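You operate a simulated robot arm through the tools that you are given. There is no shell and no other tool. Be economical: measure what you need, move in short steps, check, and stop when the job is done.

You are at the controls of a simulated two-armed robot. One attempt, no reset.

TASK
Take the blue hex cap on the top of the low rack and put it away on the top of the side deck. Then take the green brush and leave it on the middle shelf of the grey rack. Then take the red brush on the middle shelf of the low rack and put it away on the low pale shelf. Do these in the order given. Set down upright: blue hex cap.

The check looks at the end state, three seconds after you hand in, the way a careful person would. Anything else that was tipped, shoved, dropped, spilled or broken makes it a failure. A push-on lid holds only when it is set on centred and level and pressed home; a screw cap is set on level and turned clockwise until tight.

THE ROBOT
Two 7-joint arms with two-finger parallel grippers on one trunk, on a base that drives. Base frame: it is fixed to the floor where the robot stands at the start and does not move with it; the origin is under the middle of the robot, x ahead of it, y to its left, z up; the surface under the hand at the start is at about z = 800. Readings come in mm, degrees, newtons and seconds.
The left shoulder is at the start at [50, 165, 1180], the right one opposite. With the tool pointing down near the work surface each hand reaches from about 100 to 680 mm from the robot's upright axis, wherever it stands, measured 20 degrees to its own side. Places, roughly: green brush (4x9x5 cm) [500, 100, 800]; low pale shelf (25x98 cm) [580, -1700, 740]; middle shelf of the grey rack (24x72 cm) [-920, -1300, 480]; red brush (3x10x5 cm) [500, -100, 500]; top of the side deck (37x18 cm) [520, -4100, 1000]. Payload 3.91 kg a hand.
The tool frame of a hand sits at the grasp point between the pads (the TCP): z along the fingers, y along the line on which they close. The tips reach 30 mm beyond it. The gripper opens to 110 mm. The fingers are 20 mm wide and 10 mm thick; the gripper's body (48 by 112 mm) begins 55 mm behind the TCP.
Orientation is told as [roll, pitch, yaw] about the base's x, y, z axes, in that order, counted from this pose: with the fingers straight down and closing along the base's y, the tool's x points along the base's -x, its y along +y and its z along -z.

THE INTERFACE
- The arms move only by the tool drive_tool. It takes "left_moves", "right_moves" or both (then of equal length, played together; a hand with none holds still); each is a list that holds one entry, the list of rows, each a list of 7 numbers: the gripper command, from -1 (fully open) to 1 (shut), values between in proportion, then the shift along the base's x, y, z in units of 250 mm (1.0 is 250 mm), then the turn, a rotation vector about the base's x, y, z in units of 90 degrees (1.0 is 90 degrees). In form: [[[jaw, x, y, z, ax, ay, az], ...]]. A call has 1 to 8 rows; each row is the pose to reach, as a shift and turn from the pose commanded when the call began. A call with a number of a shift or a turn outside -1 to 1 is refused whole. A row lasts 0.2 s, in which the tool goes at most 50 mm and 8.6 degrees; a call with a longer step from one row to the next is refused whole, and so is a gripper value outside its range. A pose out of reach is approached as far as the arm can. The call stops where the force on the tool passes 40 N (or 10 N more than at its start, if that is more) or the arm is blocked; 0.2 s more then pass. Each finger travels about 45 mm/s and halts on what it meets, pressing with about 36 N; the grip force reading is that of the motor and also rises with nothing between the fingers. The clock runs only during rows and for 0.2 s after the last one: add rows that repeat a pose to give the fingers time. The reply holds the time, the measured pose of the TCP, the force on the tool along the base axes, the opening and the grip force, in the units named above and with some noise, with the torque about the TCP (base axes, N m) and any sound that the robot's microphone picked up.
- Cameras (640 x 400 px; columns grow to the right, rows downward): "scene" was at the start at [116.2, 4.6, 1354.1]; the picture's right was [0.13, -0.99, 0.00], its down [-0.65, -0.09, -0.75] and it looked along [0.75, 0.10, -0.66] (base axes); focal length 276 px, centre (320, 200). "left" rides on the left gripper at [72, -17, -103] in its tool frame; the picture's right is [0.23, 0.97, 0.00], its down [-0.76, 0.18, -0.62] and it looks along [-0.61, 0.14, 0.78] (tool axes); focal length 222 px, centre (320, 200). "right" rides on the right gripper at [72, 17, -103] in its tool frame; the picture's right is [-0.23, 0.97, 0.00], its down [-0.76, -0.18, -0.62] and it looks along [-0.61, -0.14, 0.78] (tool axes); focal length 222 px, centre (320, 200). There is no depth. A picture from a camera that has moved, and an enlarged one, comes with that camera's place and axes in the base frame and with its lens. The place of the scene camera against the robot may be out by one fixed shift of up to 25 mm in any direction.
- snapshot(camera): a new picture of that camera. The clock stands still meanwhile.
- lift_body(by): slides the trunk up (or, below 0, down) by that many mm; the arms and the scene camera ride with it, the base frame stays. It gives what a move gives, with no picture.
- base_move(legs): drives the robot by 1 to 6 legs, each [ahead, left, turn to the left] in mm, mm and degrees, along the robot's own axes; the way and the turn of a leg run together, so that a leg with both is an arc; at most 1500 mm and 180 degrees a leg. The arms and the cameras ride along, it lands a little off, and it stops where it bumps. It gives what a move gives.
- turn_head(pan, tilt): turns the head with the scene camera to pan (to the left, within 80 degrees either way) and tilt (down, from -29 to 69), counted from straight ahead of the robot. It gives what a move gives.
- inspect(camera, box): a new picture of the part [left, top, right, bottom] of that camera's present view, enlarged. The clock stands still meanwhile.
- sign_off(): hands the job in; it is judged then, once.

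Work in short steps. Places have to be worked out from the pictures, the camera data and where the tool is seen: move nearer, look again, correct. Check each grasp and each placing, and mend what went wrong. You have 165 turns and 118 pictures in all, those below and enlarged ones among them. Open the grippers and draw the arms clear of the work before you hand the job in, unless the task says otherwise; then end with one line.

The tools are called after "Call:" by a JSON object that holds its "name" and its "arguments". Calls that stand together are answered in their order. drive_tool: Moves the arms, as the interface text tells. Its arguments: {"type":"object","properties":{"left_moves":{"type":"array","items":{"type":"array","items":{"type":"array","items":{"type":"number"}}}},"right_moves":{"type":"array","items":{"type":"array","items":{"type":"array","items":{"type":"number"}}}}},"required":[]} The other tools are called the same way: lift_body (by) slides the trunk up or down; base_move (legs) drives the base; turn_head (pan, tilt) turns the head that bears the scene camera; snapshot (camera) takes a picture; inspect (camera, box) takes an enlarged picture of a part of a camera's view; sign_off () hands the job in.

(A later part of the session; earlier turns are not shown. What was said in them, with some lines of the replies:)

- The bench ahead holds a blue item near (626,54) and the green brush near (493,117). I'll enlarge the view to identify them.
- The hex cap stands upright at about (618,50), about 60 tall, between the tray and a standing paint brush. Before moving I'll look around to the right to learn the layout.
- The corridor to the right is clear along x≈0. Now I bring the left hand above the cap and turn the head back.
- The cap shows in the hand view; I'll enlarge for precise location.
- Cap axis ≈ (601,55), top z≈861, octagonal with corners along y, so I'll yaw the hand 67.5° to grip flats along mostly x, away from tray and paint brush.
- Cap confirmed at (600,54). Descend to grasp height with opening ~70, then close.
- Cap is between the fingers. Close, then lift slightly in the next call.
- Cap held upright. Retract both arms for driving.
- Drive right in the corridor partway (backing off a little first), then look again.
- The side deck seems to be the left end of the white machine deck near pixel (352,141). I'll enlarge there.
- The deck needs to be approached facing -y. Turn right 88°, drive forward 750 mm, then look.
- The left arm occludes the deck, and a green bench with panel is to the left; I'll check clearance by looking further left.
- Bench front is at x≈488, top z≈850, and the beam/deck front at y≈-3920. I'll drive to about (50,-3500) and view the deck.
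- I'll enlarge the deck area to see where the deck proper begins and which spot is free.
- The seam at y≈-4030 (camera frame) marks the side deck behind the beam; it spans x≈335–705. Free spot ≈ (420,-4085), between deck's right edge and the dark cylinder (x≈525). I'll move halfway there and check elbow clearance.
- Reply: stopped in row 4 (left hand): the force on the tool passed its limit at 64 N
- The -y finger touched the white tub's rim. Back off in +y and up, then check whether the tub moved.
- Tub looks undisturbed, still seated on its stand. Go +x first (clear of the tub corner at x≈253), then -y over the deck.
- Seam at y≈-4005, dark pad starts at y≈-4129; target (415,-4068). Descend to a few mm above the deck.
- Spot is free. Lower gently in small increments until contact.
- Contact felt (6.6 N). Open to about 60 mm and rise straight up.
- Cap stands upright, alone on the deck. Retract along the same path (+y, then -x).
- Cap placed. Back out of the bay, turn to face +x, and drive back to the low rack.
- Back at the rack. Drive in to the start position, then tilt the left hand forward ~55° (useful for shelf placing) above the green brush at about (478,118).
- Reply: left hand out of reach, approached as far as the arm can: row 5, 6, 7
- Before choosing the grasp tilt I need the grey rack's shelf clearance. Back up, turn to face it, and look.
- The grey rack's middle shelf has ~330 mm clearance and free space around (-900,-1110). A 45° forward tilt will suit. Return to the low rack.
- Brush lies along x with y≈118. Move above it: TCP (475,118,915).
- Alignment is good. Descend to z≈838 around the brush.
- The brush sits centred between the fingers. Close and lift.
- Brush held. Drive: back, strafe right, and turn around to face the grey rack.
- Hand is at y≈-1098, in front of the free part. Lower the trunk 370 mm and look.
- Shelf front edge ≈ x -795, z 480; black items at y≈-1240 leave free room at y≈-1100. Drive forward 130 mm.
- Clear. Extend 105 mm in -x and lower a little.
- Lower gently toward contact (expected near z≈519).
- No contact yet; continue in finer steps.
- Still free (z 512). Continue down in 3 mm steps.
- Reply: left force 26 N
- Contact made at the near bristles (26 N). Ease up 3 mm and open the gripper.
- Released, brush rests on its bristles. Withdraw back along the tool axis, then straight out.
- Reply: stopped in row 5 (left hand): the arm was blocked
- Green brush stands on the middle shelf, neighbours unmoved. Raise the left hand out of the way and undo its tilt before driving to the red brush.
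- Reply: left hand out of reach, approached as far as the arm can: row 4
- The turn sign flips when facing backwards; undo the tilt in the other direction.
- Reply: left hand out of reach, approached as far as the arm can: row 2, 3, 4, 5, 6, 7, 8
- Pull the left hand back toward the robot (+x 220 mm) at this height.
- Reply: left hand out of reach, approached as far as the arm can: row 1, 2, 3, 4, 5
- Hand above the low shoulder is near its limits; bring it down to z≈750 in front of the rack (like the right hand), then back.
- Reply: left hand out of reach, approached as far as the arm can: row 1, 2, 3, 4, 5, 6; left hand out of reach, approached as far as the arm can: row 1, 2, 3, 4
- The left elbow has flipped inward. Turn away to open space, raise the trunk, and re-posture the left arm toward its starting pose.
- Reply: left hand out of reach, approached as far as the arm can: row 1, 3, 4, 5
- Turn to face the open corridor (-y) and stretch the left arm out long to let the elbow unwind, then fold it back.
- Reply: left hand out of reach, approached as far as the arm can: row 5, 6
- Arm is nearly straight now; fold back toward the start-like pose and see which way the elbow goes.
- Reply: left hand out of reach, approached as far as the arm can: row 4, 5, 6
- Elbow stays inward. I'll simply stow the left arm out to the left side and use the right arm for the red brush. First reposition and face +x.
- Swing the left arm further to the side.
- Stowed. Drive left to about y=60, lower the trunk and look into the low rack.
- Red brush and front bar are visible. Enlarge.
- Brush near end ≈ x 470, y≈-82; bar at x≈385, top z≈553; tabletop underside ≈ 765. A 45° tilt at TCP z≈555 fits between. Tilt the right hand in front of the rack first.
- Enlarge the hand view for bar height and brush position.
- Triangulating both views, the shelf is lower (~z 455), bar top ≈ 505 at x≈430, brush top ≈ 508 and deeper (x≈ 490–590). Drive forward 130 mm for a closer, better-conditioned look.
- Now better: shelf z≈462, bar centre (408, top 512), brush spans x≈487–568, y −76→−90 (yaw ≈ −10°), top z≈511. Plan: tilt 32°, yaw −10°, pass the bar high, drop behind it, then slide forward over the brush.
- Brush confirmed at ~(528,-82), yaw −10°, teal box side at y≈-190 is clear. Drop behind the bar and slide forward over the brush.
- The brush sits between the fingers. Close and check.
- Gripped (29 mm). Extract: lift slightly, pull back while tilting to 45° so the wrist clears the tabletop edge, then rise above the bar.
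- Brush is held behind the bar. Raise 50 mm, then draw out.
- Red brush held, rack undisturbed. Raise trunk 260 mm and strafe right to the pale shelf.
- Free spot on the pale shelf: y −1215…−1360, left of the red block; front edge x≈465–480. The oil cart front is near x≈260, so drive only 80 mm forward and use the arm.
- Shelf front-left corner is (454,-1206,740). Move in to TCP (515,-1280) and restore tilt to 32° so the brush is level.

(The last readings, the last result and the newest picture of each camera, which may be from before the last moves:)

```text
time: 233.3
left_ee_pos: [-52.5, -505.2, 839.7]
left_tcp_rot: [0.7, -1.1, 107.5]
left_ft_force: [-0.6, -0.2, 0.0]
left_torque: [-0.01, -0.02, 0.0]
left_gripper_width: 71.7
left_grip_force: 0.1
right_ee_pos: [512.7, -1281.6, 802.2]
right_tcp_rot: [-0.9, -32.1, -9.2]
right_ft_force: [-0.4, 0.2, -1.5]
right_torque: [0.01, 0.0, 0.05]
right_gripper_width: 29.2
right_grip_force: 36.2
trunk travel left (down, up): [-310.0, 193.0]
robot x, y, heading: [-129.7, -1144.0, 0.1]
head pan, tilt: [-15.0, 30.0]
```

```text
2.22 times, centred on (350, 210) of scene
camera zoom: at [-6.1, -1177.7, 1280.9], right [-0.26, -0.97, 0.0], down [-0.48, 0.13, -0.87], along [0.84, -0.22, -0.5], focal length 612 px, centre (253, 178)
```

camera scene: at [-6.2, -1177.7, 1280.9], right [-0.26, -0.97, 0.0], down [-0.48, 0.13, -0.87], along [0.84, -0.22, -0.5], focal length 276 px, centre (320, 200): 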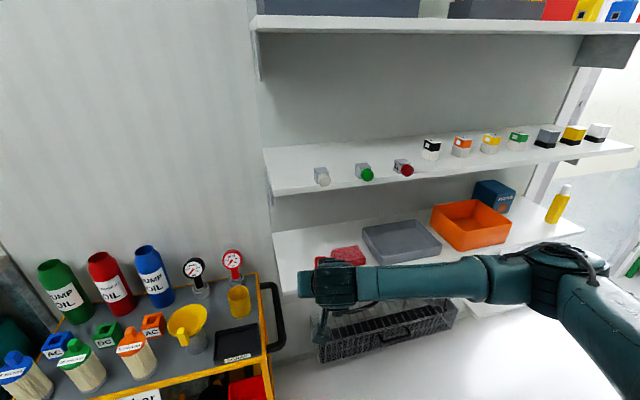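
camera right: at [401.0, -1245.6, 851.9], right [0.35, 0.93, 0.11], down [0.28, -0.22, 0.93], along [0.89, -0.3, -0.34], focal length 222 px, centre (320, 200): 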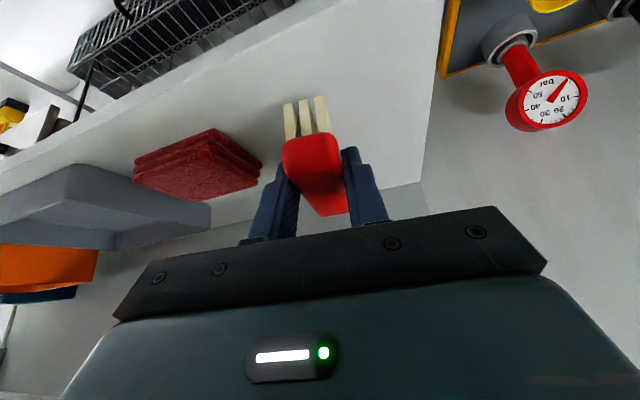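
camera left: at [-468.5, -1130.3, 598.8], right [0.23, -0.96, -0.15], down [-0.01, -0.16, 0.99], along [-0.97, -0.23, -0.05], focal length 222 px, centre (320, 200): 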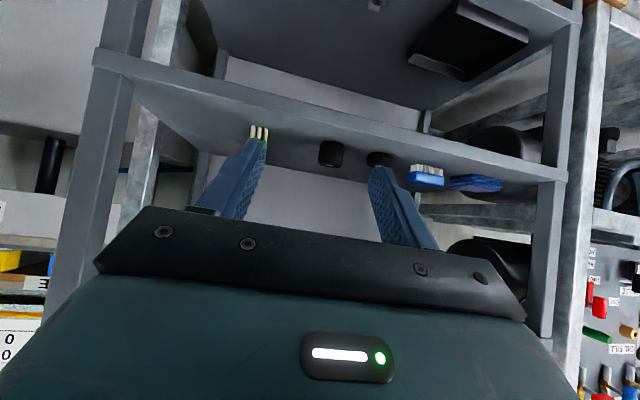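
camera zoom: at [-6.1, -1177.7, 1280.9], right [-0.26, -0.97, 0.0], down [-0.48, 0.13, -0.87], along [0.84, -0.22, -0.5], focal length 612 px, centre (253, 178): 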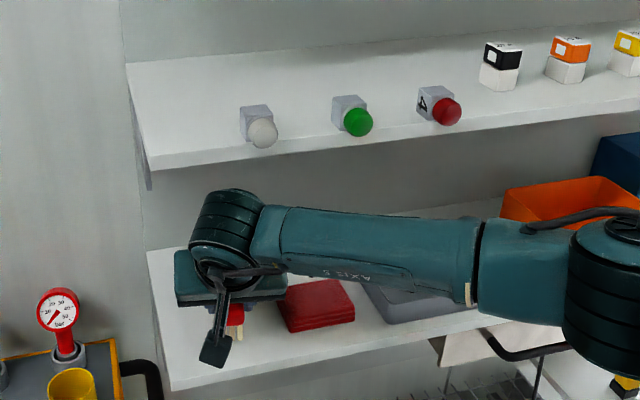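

Good position, with red pad stack clear. Lower toward contact (expected z≈783).

Call:
{"name": "drive_tool", "arguments": {"right_moves": [[[1, 0, 0, -0.03, 0, 0, 0], [1, 0, 0, -0.05, 0, 0, 0], [1, 0, 0, -0.064, 0, 0, 0], [1, 0, 0, -0.072, 0, 0, 0], [1, 0, 0, -0.072, 0, 0, 0]]]}}

```text
time: 234.5
left_ee_pos: [-54.1, -505.9, 839.4]
left_tcp_rot: [0.8, -1.1, 107.5]
left_ft_force: [-0.1, 0.1, -0.4]
left_torque: [0.0, -0.01, -0.02]
left_gripper_width: 71.5
left_grip_force: 0.0
right_ee_pos: [513.3, -1283.7, 786.6]
right_tcp_rot: [-0.8, -32.1, -9.3]
right_ft_force: [-0.2, -1.0, 5.5]
right_torque: [0.02, 0.02, 0.01]
right_gripper_width: 29.5
right_grip_force: 36.2
trunk travel left (down, up): [-310.0, 193.0]
robot x, y, heading: [-127.0, -1150.3, 0.1]
head pan, tilt: [-15.0, 30.0]
```

Gentle level contact (5.5 N). Open the gripper.

Call:
{"name": "drive_tool", "arguments": {"right_moves": [[[0.3, 0, 0, 0, 0, 0, 0], [0, 0, 0, 0, 0, 0, 0], [-0.2, 0, 0, 0, 0, 0, 0], [-0.2, 0, 0, 0, 0, 0, 0]]]}}

Call:
{"name": "snapshot", "arguments": {"camera": "right"}}

```text
time: 235.5
left_ee_pos: [-53.0, -506.0, 840.0]
left_tcp_rot: [0.8, -1.1, 107.5]
left_ft_force: [0.4, -0.3, 0.8]
left_torque: [-0.02, -0.03, 0.04]
left_gripper_width: 71.5
left_grip_force: 0.1
right_ee_pos: [512.9, -1283.6, 785.3]
right_tcp_rot: [-0.9, -32.2, -9.2]
right_ft_force: [-0.4, 0.1, 0.4]
right_torque: [0.01, 0.02, 0.01]
right_gripper_width: 66.0
right_grip_force: 0.1
trunk travel left (down, up): [-310.0, 193.0]
robot x, y, heading: [-127.4, -1147.5, 0.2]
head pan, tilt: [-15.0, 30.0]
```

```text
28 pictures are left
camera right: at [401.4, -1245.0, 834.7], right [0.35, 0.93, 0.11], down [0.28, -0.22, 0.93], along [0.89, -0.3, -0.34], focal length 222 px, centre (320, 200)
```

right: 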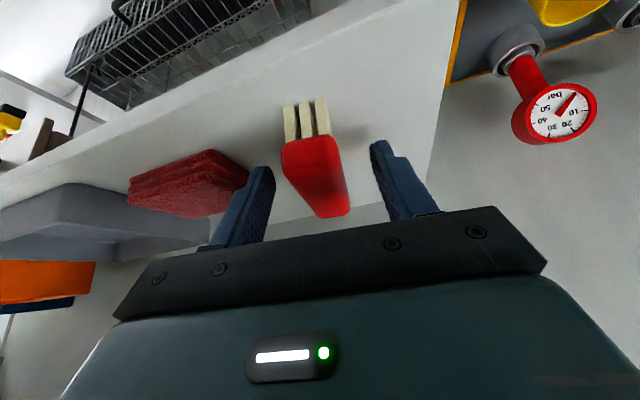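

Brush stands released. Withdraw backward along the brush axis, then back the base off and check.

Call:
{"name": "drive_tool", "arguments": {"right_moves": [[[-0.25, -0.1, 0.016, 0.01, 0, 0, 0], [-0.25, -0.24, 0.038, 0.02, 0, 0, 0], [-0.25, -0.4, 0.06, 0.04, 0, 0, 0], [-0.25, -0.58, 0.08, 0.06, 0, 0, 0], [-0.25, -0.76, 0.08, 0.08, 0, 0, 0]]]}}

Call:
{"name": "base_move", "arguments": {"legs": [[-150, 0, 0]]}}

Call:
{"name": "snapshot", "arguments": {"camera": "scene"}}

Call:
{"name": "snapshot", "arguments": {"camera": "right"}}

```text
time: 236.7
left_ee_pos: [-53.0, -505.2, 840.2]
left_tcp_rot: [0.9, -1.2, 107.5]
left_ft_force: [0.0, -0.4, 0.3]
left_torque: [-0.01, 0.02, -0.02]
left_gripper_width: 71.3
left_grip_force: 0.1
right_ee_pos: [321.1, -1262.7, 807.5]
right_tcp_rot: [-0.8, -32.2, -9.3]
right_ft_force: [0.1, -0.4, 1.1]
right_torque: [0.02, 0.01, 0.01]
right_gripper_width: 68.8
right_grip_force: 0.0
trunk travel left (down, up): [-310.0, 193.0]
robot x, y, heading: [-126.8, -1146.7, -0.0]
head pan, tilt: [-15.0, 30.0]
```

```text
time: 238.1
left_ee_pos: [-203.0, -505.3, 841.5]
left_tcp_rot: [0.8, -1.1, 107.3]
left_ft_force: [-0.3, -0.3, 1.0]
left_torque: [0.0, 0.02, 0.05]
left_gripper_width: 71.6
left_grip_force: 0.1
right_ee_pos: [169.2, -1264.2, 807.0]
right_tcp_rot: [-1.0, -32.2, -9.3]
right_ft_force: [-1.5, -0.7, -0.5]
right_torque: [0.02, -0.02, -0.01]
right_gripper_width: 69.0
right_grip_force: 0.2
trunk travel left (down, up): [-310.0, 193.0]
robot x, y, heading: [-278.0, -1147.6, -0.0]
head pan, tilt: [-15.0, 30.0]
```

```text
27 pictures are left
camera scene: at [-159.0, -1178.1, 1281.0], right [-0.26, -0.97, 0.0], down [-0.48, 0.13, -0.87], along [0.84, -0.23, -0.5], focal length 276 px, centre (320, 200)
```

scene: 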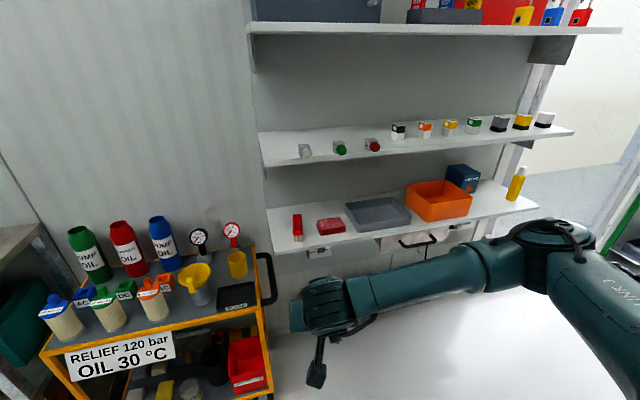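

```text
26 pictures are left
camera right: at [57.5, -1226.0, 856.3], right [0.36, 0.93, 0.11], down [0.28, -0.22, 0.94], along [0.89, -0.3, -0.34], focal length 222 px, centre (320, 200)
```

right: 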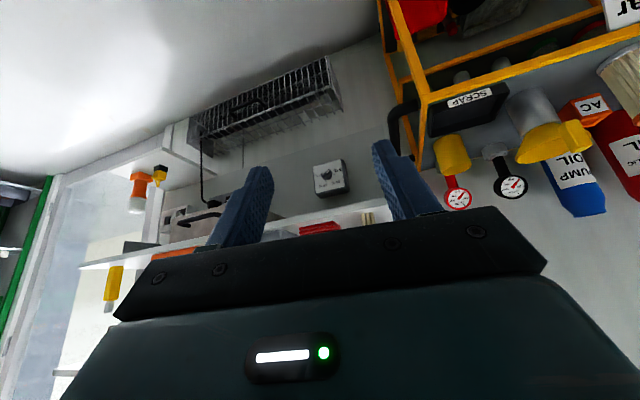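

Red brush stands on the pale shelf, neighbours intact. Since I brushed the white tub earlier, I'll drive back to my earlier viewpoint to verify it and the cap.

Call:
{"name": "base_move", "arguments": {"legs": [[0, -1285, -2], [100, 0, 0]]}}

Call:
{"name": "lift_body", "arguments": {"by": 90}}

Call:
{"name": "turn_head", "arguments": {"pan": -60, "tilt": 25}}

Call:
{"name": "inspect", "arguments": {"camera": "scene", "box": [280, 90, 480, 215]}}

```text
time: 250.2
left_ee_pos: [-105.2, -1786.5, 839.9]
left_tcp_rot: [0.8, -1.1, 105.0]
left_ft_force: [-0.1, -0.8, -0.5]
left_torque: [-0.01, 0.01, 0.01]
left_gripper_width: 71.7
left_grip_force: 0.0
right_ee_pos: [236.1, -2558.9, 805.9]
right_tcp_rot: [-0.8, -32.2, -11.7]
right_ft_force: [0.0, -0.2, -0.1]
right_torque: [-0.02, -0.03, 0.0]
right_gripper_width: 68.6
right_grip_force: 0.0
trunk travel left (down, up): [-310.0, 193.0]
robot x, y, heading: [-206.9, -2422.9, -2.4]
head pan, tilt: [-15.0, 30.0]
```

```text
time: 251.5
left_ee_pos: [-104.9, -1785.6, 929.7]
left_tcp_rot: [0.8, -1.1, 105.0]
left_ft_force: [-0.4, 0.2, -0.4]
left_torque: [0.02, 0.0, 0.0]
left_gripper_width: 71.5
left_grip_force: 0.0
right_ee_pos: [235.6, -2558.9, 896.3]
right_tcp_rot: [-0.8, -32.0, -11.7]
right_ft_force: [-0.3, 0.1, -0.7]
right_torque: [-0.01, 0.03, 0.01]
right_gripper_width: 68.7
right_grip_force: 0.1
trunk travel left (down, up): [-400.0, 103.0]
robot x, y, heading: [-208.5, -2424.1, -2.5]
head pan, tilt: [-15.0, 30.0]
```

```text
time: 252.6
left_ee_pos: [-105.4, -1785.5, 930.9]
left_tcp_rot: [0.7, -1.1, 105.0]
left_ft_force: [-0.4, 0.0, 0.1]
left_torque: [0.01, -0.01, 0.01]
left_gripper_width: 71.4
left_grip_force: 0.0
right_ee_pos: [236.8, -2560.1, 897.0]
right_tcp_rot: [-1.0, -32.1, -11.7]
right_ft_force: [1.0, -0.3, 1.1]
right_torque: [0.0, -0.03, -0.01]
right_gripper_width: 68.8
right_grip_force: 0.1
trunk travel left (down, up): [-400.0, 103.0]
robot x, y, heading: [-207.3, -2425.4, -2.3]
head pan, tilt: [-60.0, 25.0]
```

```text
3.20 times, centred on (380, 152) of scene
camera zoom: at [-131.2, -2514.7, 1378.9], right [-0.89, -0.46, 0.0], down [-0.2, 0.37, -0.91], along [0.42, -0.8, -0.42], focal length 882 px, centre (128, 352)
```

zoom: 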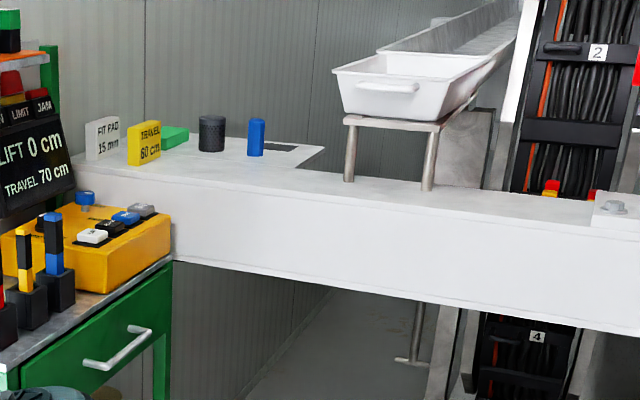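

Cap upright, items intact. The tub may differ slightly from before; I'll match the earlier viewpoint exactly for a fair comparison.

Call:
{"name": "base_move", "arguments": {"legs": [[35, -9, 0.4]]}}

Call:
{"name": "inspect", "arguments": {"camera": "scene", "box": [280, 90, 480, 215]}}

```text
time: 253.5
left_ee_pos: [-75.2, -1796.0, 929.9]
left_tcp_rot: [1.0, -1.3, 105.4]
left_ft_force: [0.5, -0.6, -0.5]
left_torque: [0.0, 0.03, -0.01]
left_gripper_width: 71.4
left_grip_force: 0.2
right_ee_pos: [271.8, -2568.0, 896.4]
right_tcp_rot: [-0.8, -32.1, -11.2]
right_ft_force: [1.3, 0.0, 0.8]
right_torque: [0.02, 0.01, 0.02]
right_gripper_width: 68.9
right_grip_force: 0.0
trunk travel left (down, up): [-400.0, 103.0]
robot x, y, heading: [-174.5, -2435.5, -1.9]
head pan, tilt: [-60.0, 25.0]
```

```text
3.20 times, centred on (380, 152) of scene
camera zoom: at [-95.6, -2524.5, 1378.8], right [-0.88, -0.47, 0.0], down [-0.2, 0.37, -0.91], along [0.42, -0.8, -0.42], focal length 882 px, centre (128, 352)
```

zoom: 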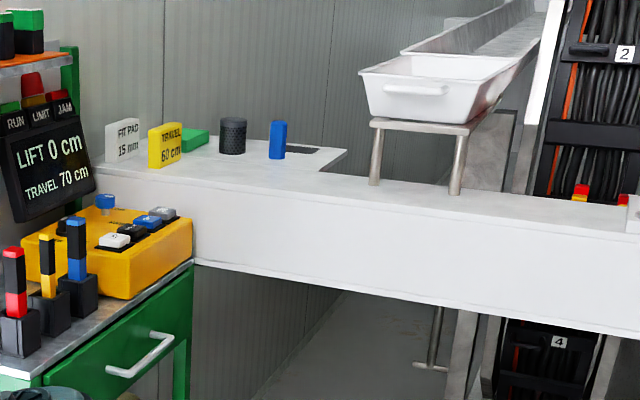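

Cap and neighbours are right. I'll look closer at how the tub sits on its stand.

Call:
{"name": "inspect", "arguments": {"camera": "scene", "box": [380, 95, 450, 155]}}

```text
6.67 times, centred on (415, 125) of scene
camera zoom: at [-95.6, -2524.5, 1378.8], right [-0.88, -0.47, 0.0], down [-0.2, 0.37, -0.91], along [0.42, -0.8, -0.42], focal length 1837 px, centre (-313, 700)
```

zoom: 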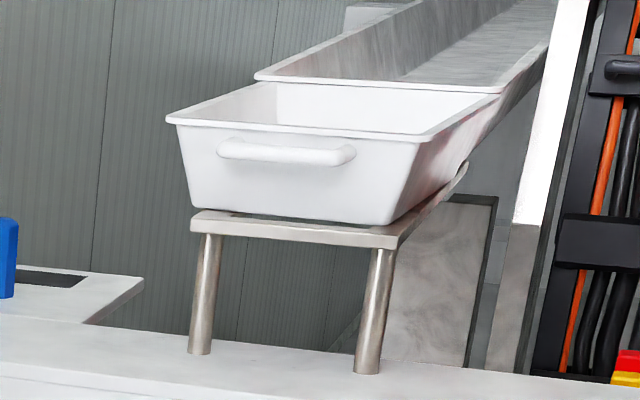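

The tub sits centred and level on its stand, and the cap is upright. Both brushes are in place, the grippers are open and the arms are clear, so I'm handing in.

Call:
{"name": "sign_off", "arguments": {}}

```text
The job is handed in.
```

All three items are placed in the order given: the blue hex cap upright on the side deck, the green brush on the grey rack's middle shelf, and the red brush on the low pale shelf. While carrying the cap my left hand bumped a white tub beside the side deck; it may have shifted by up to about 13 mm, but it still sits centred and level on its stand.
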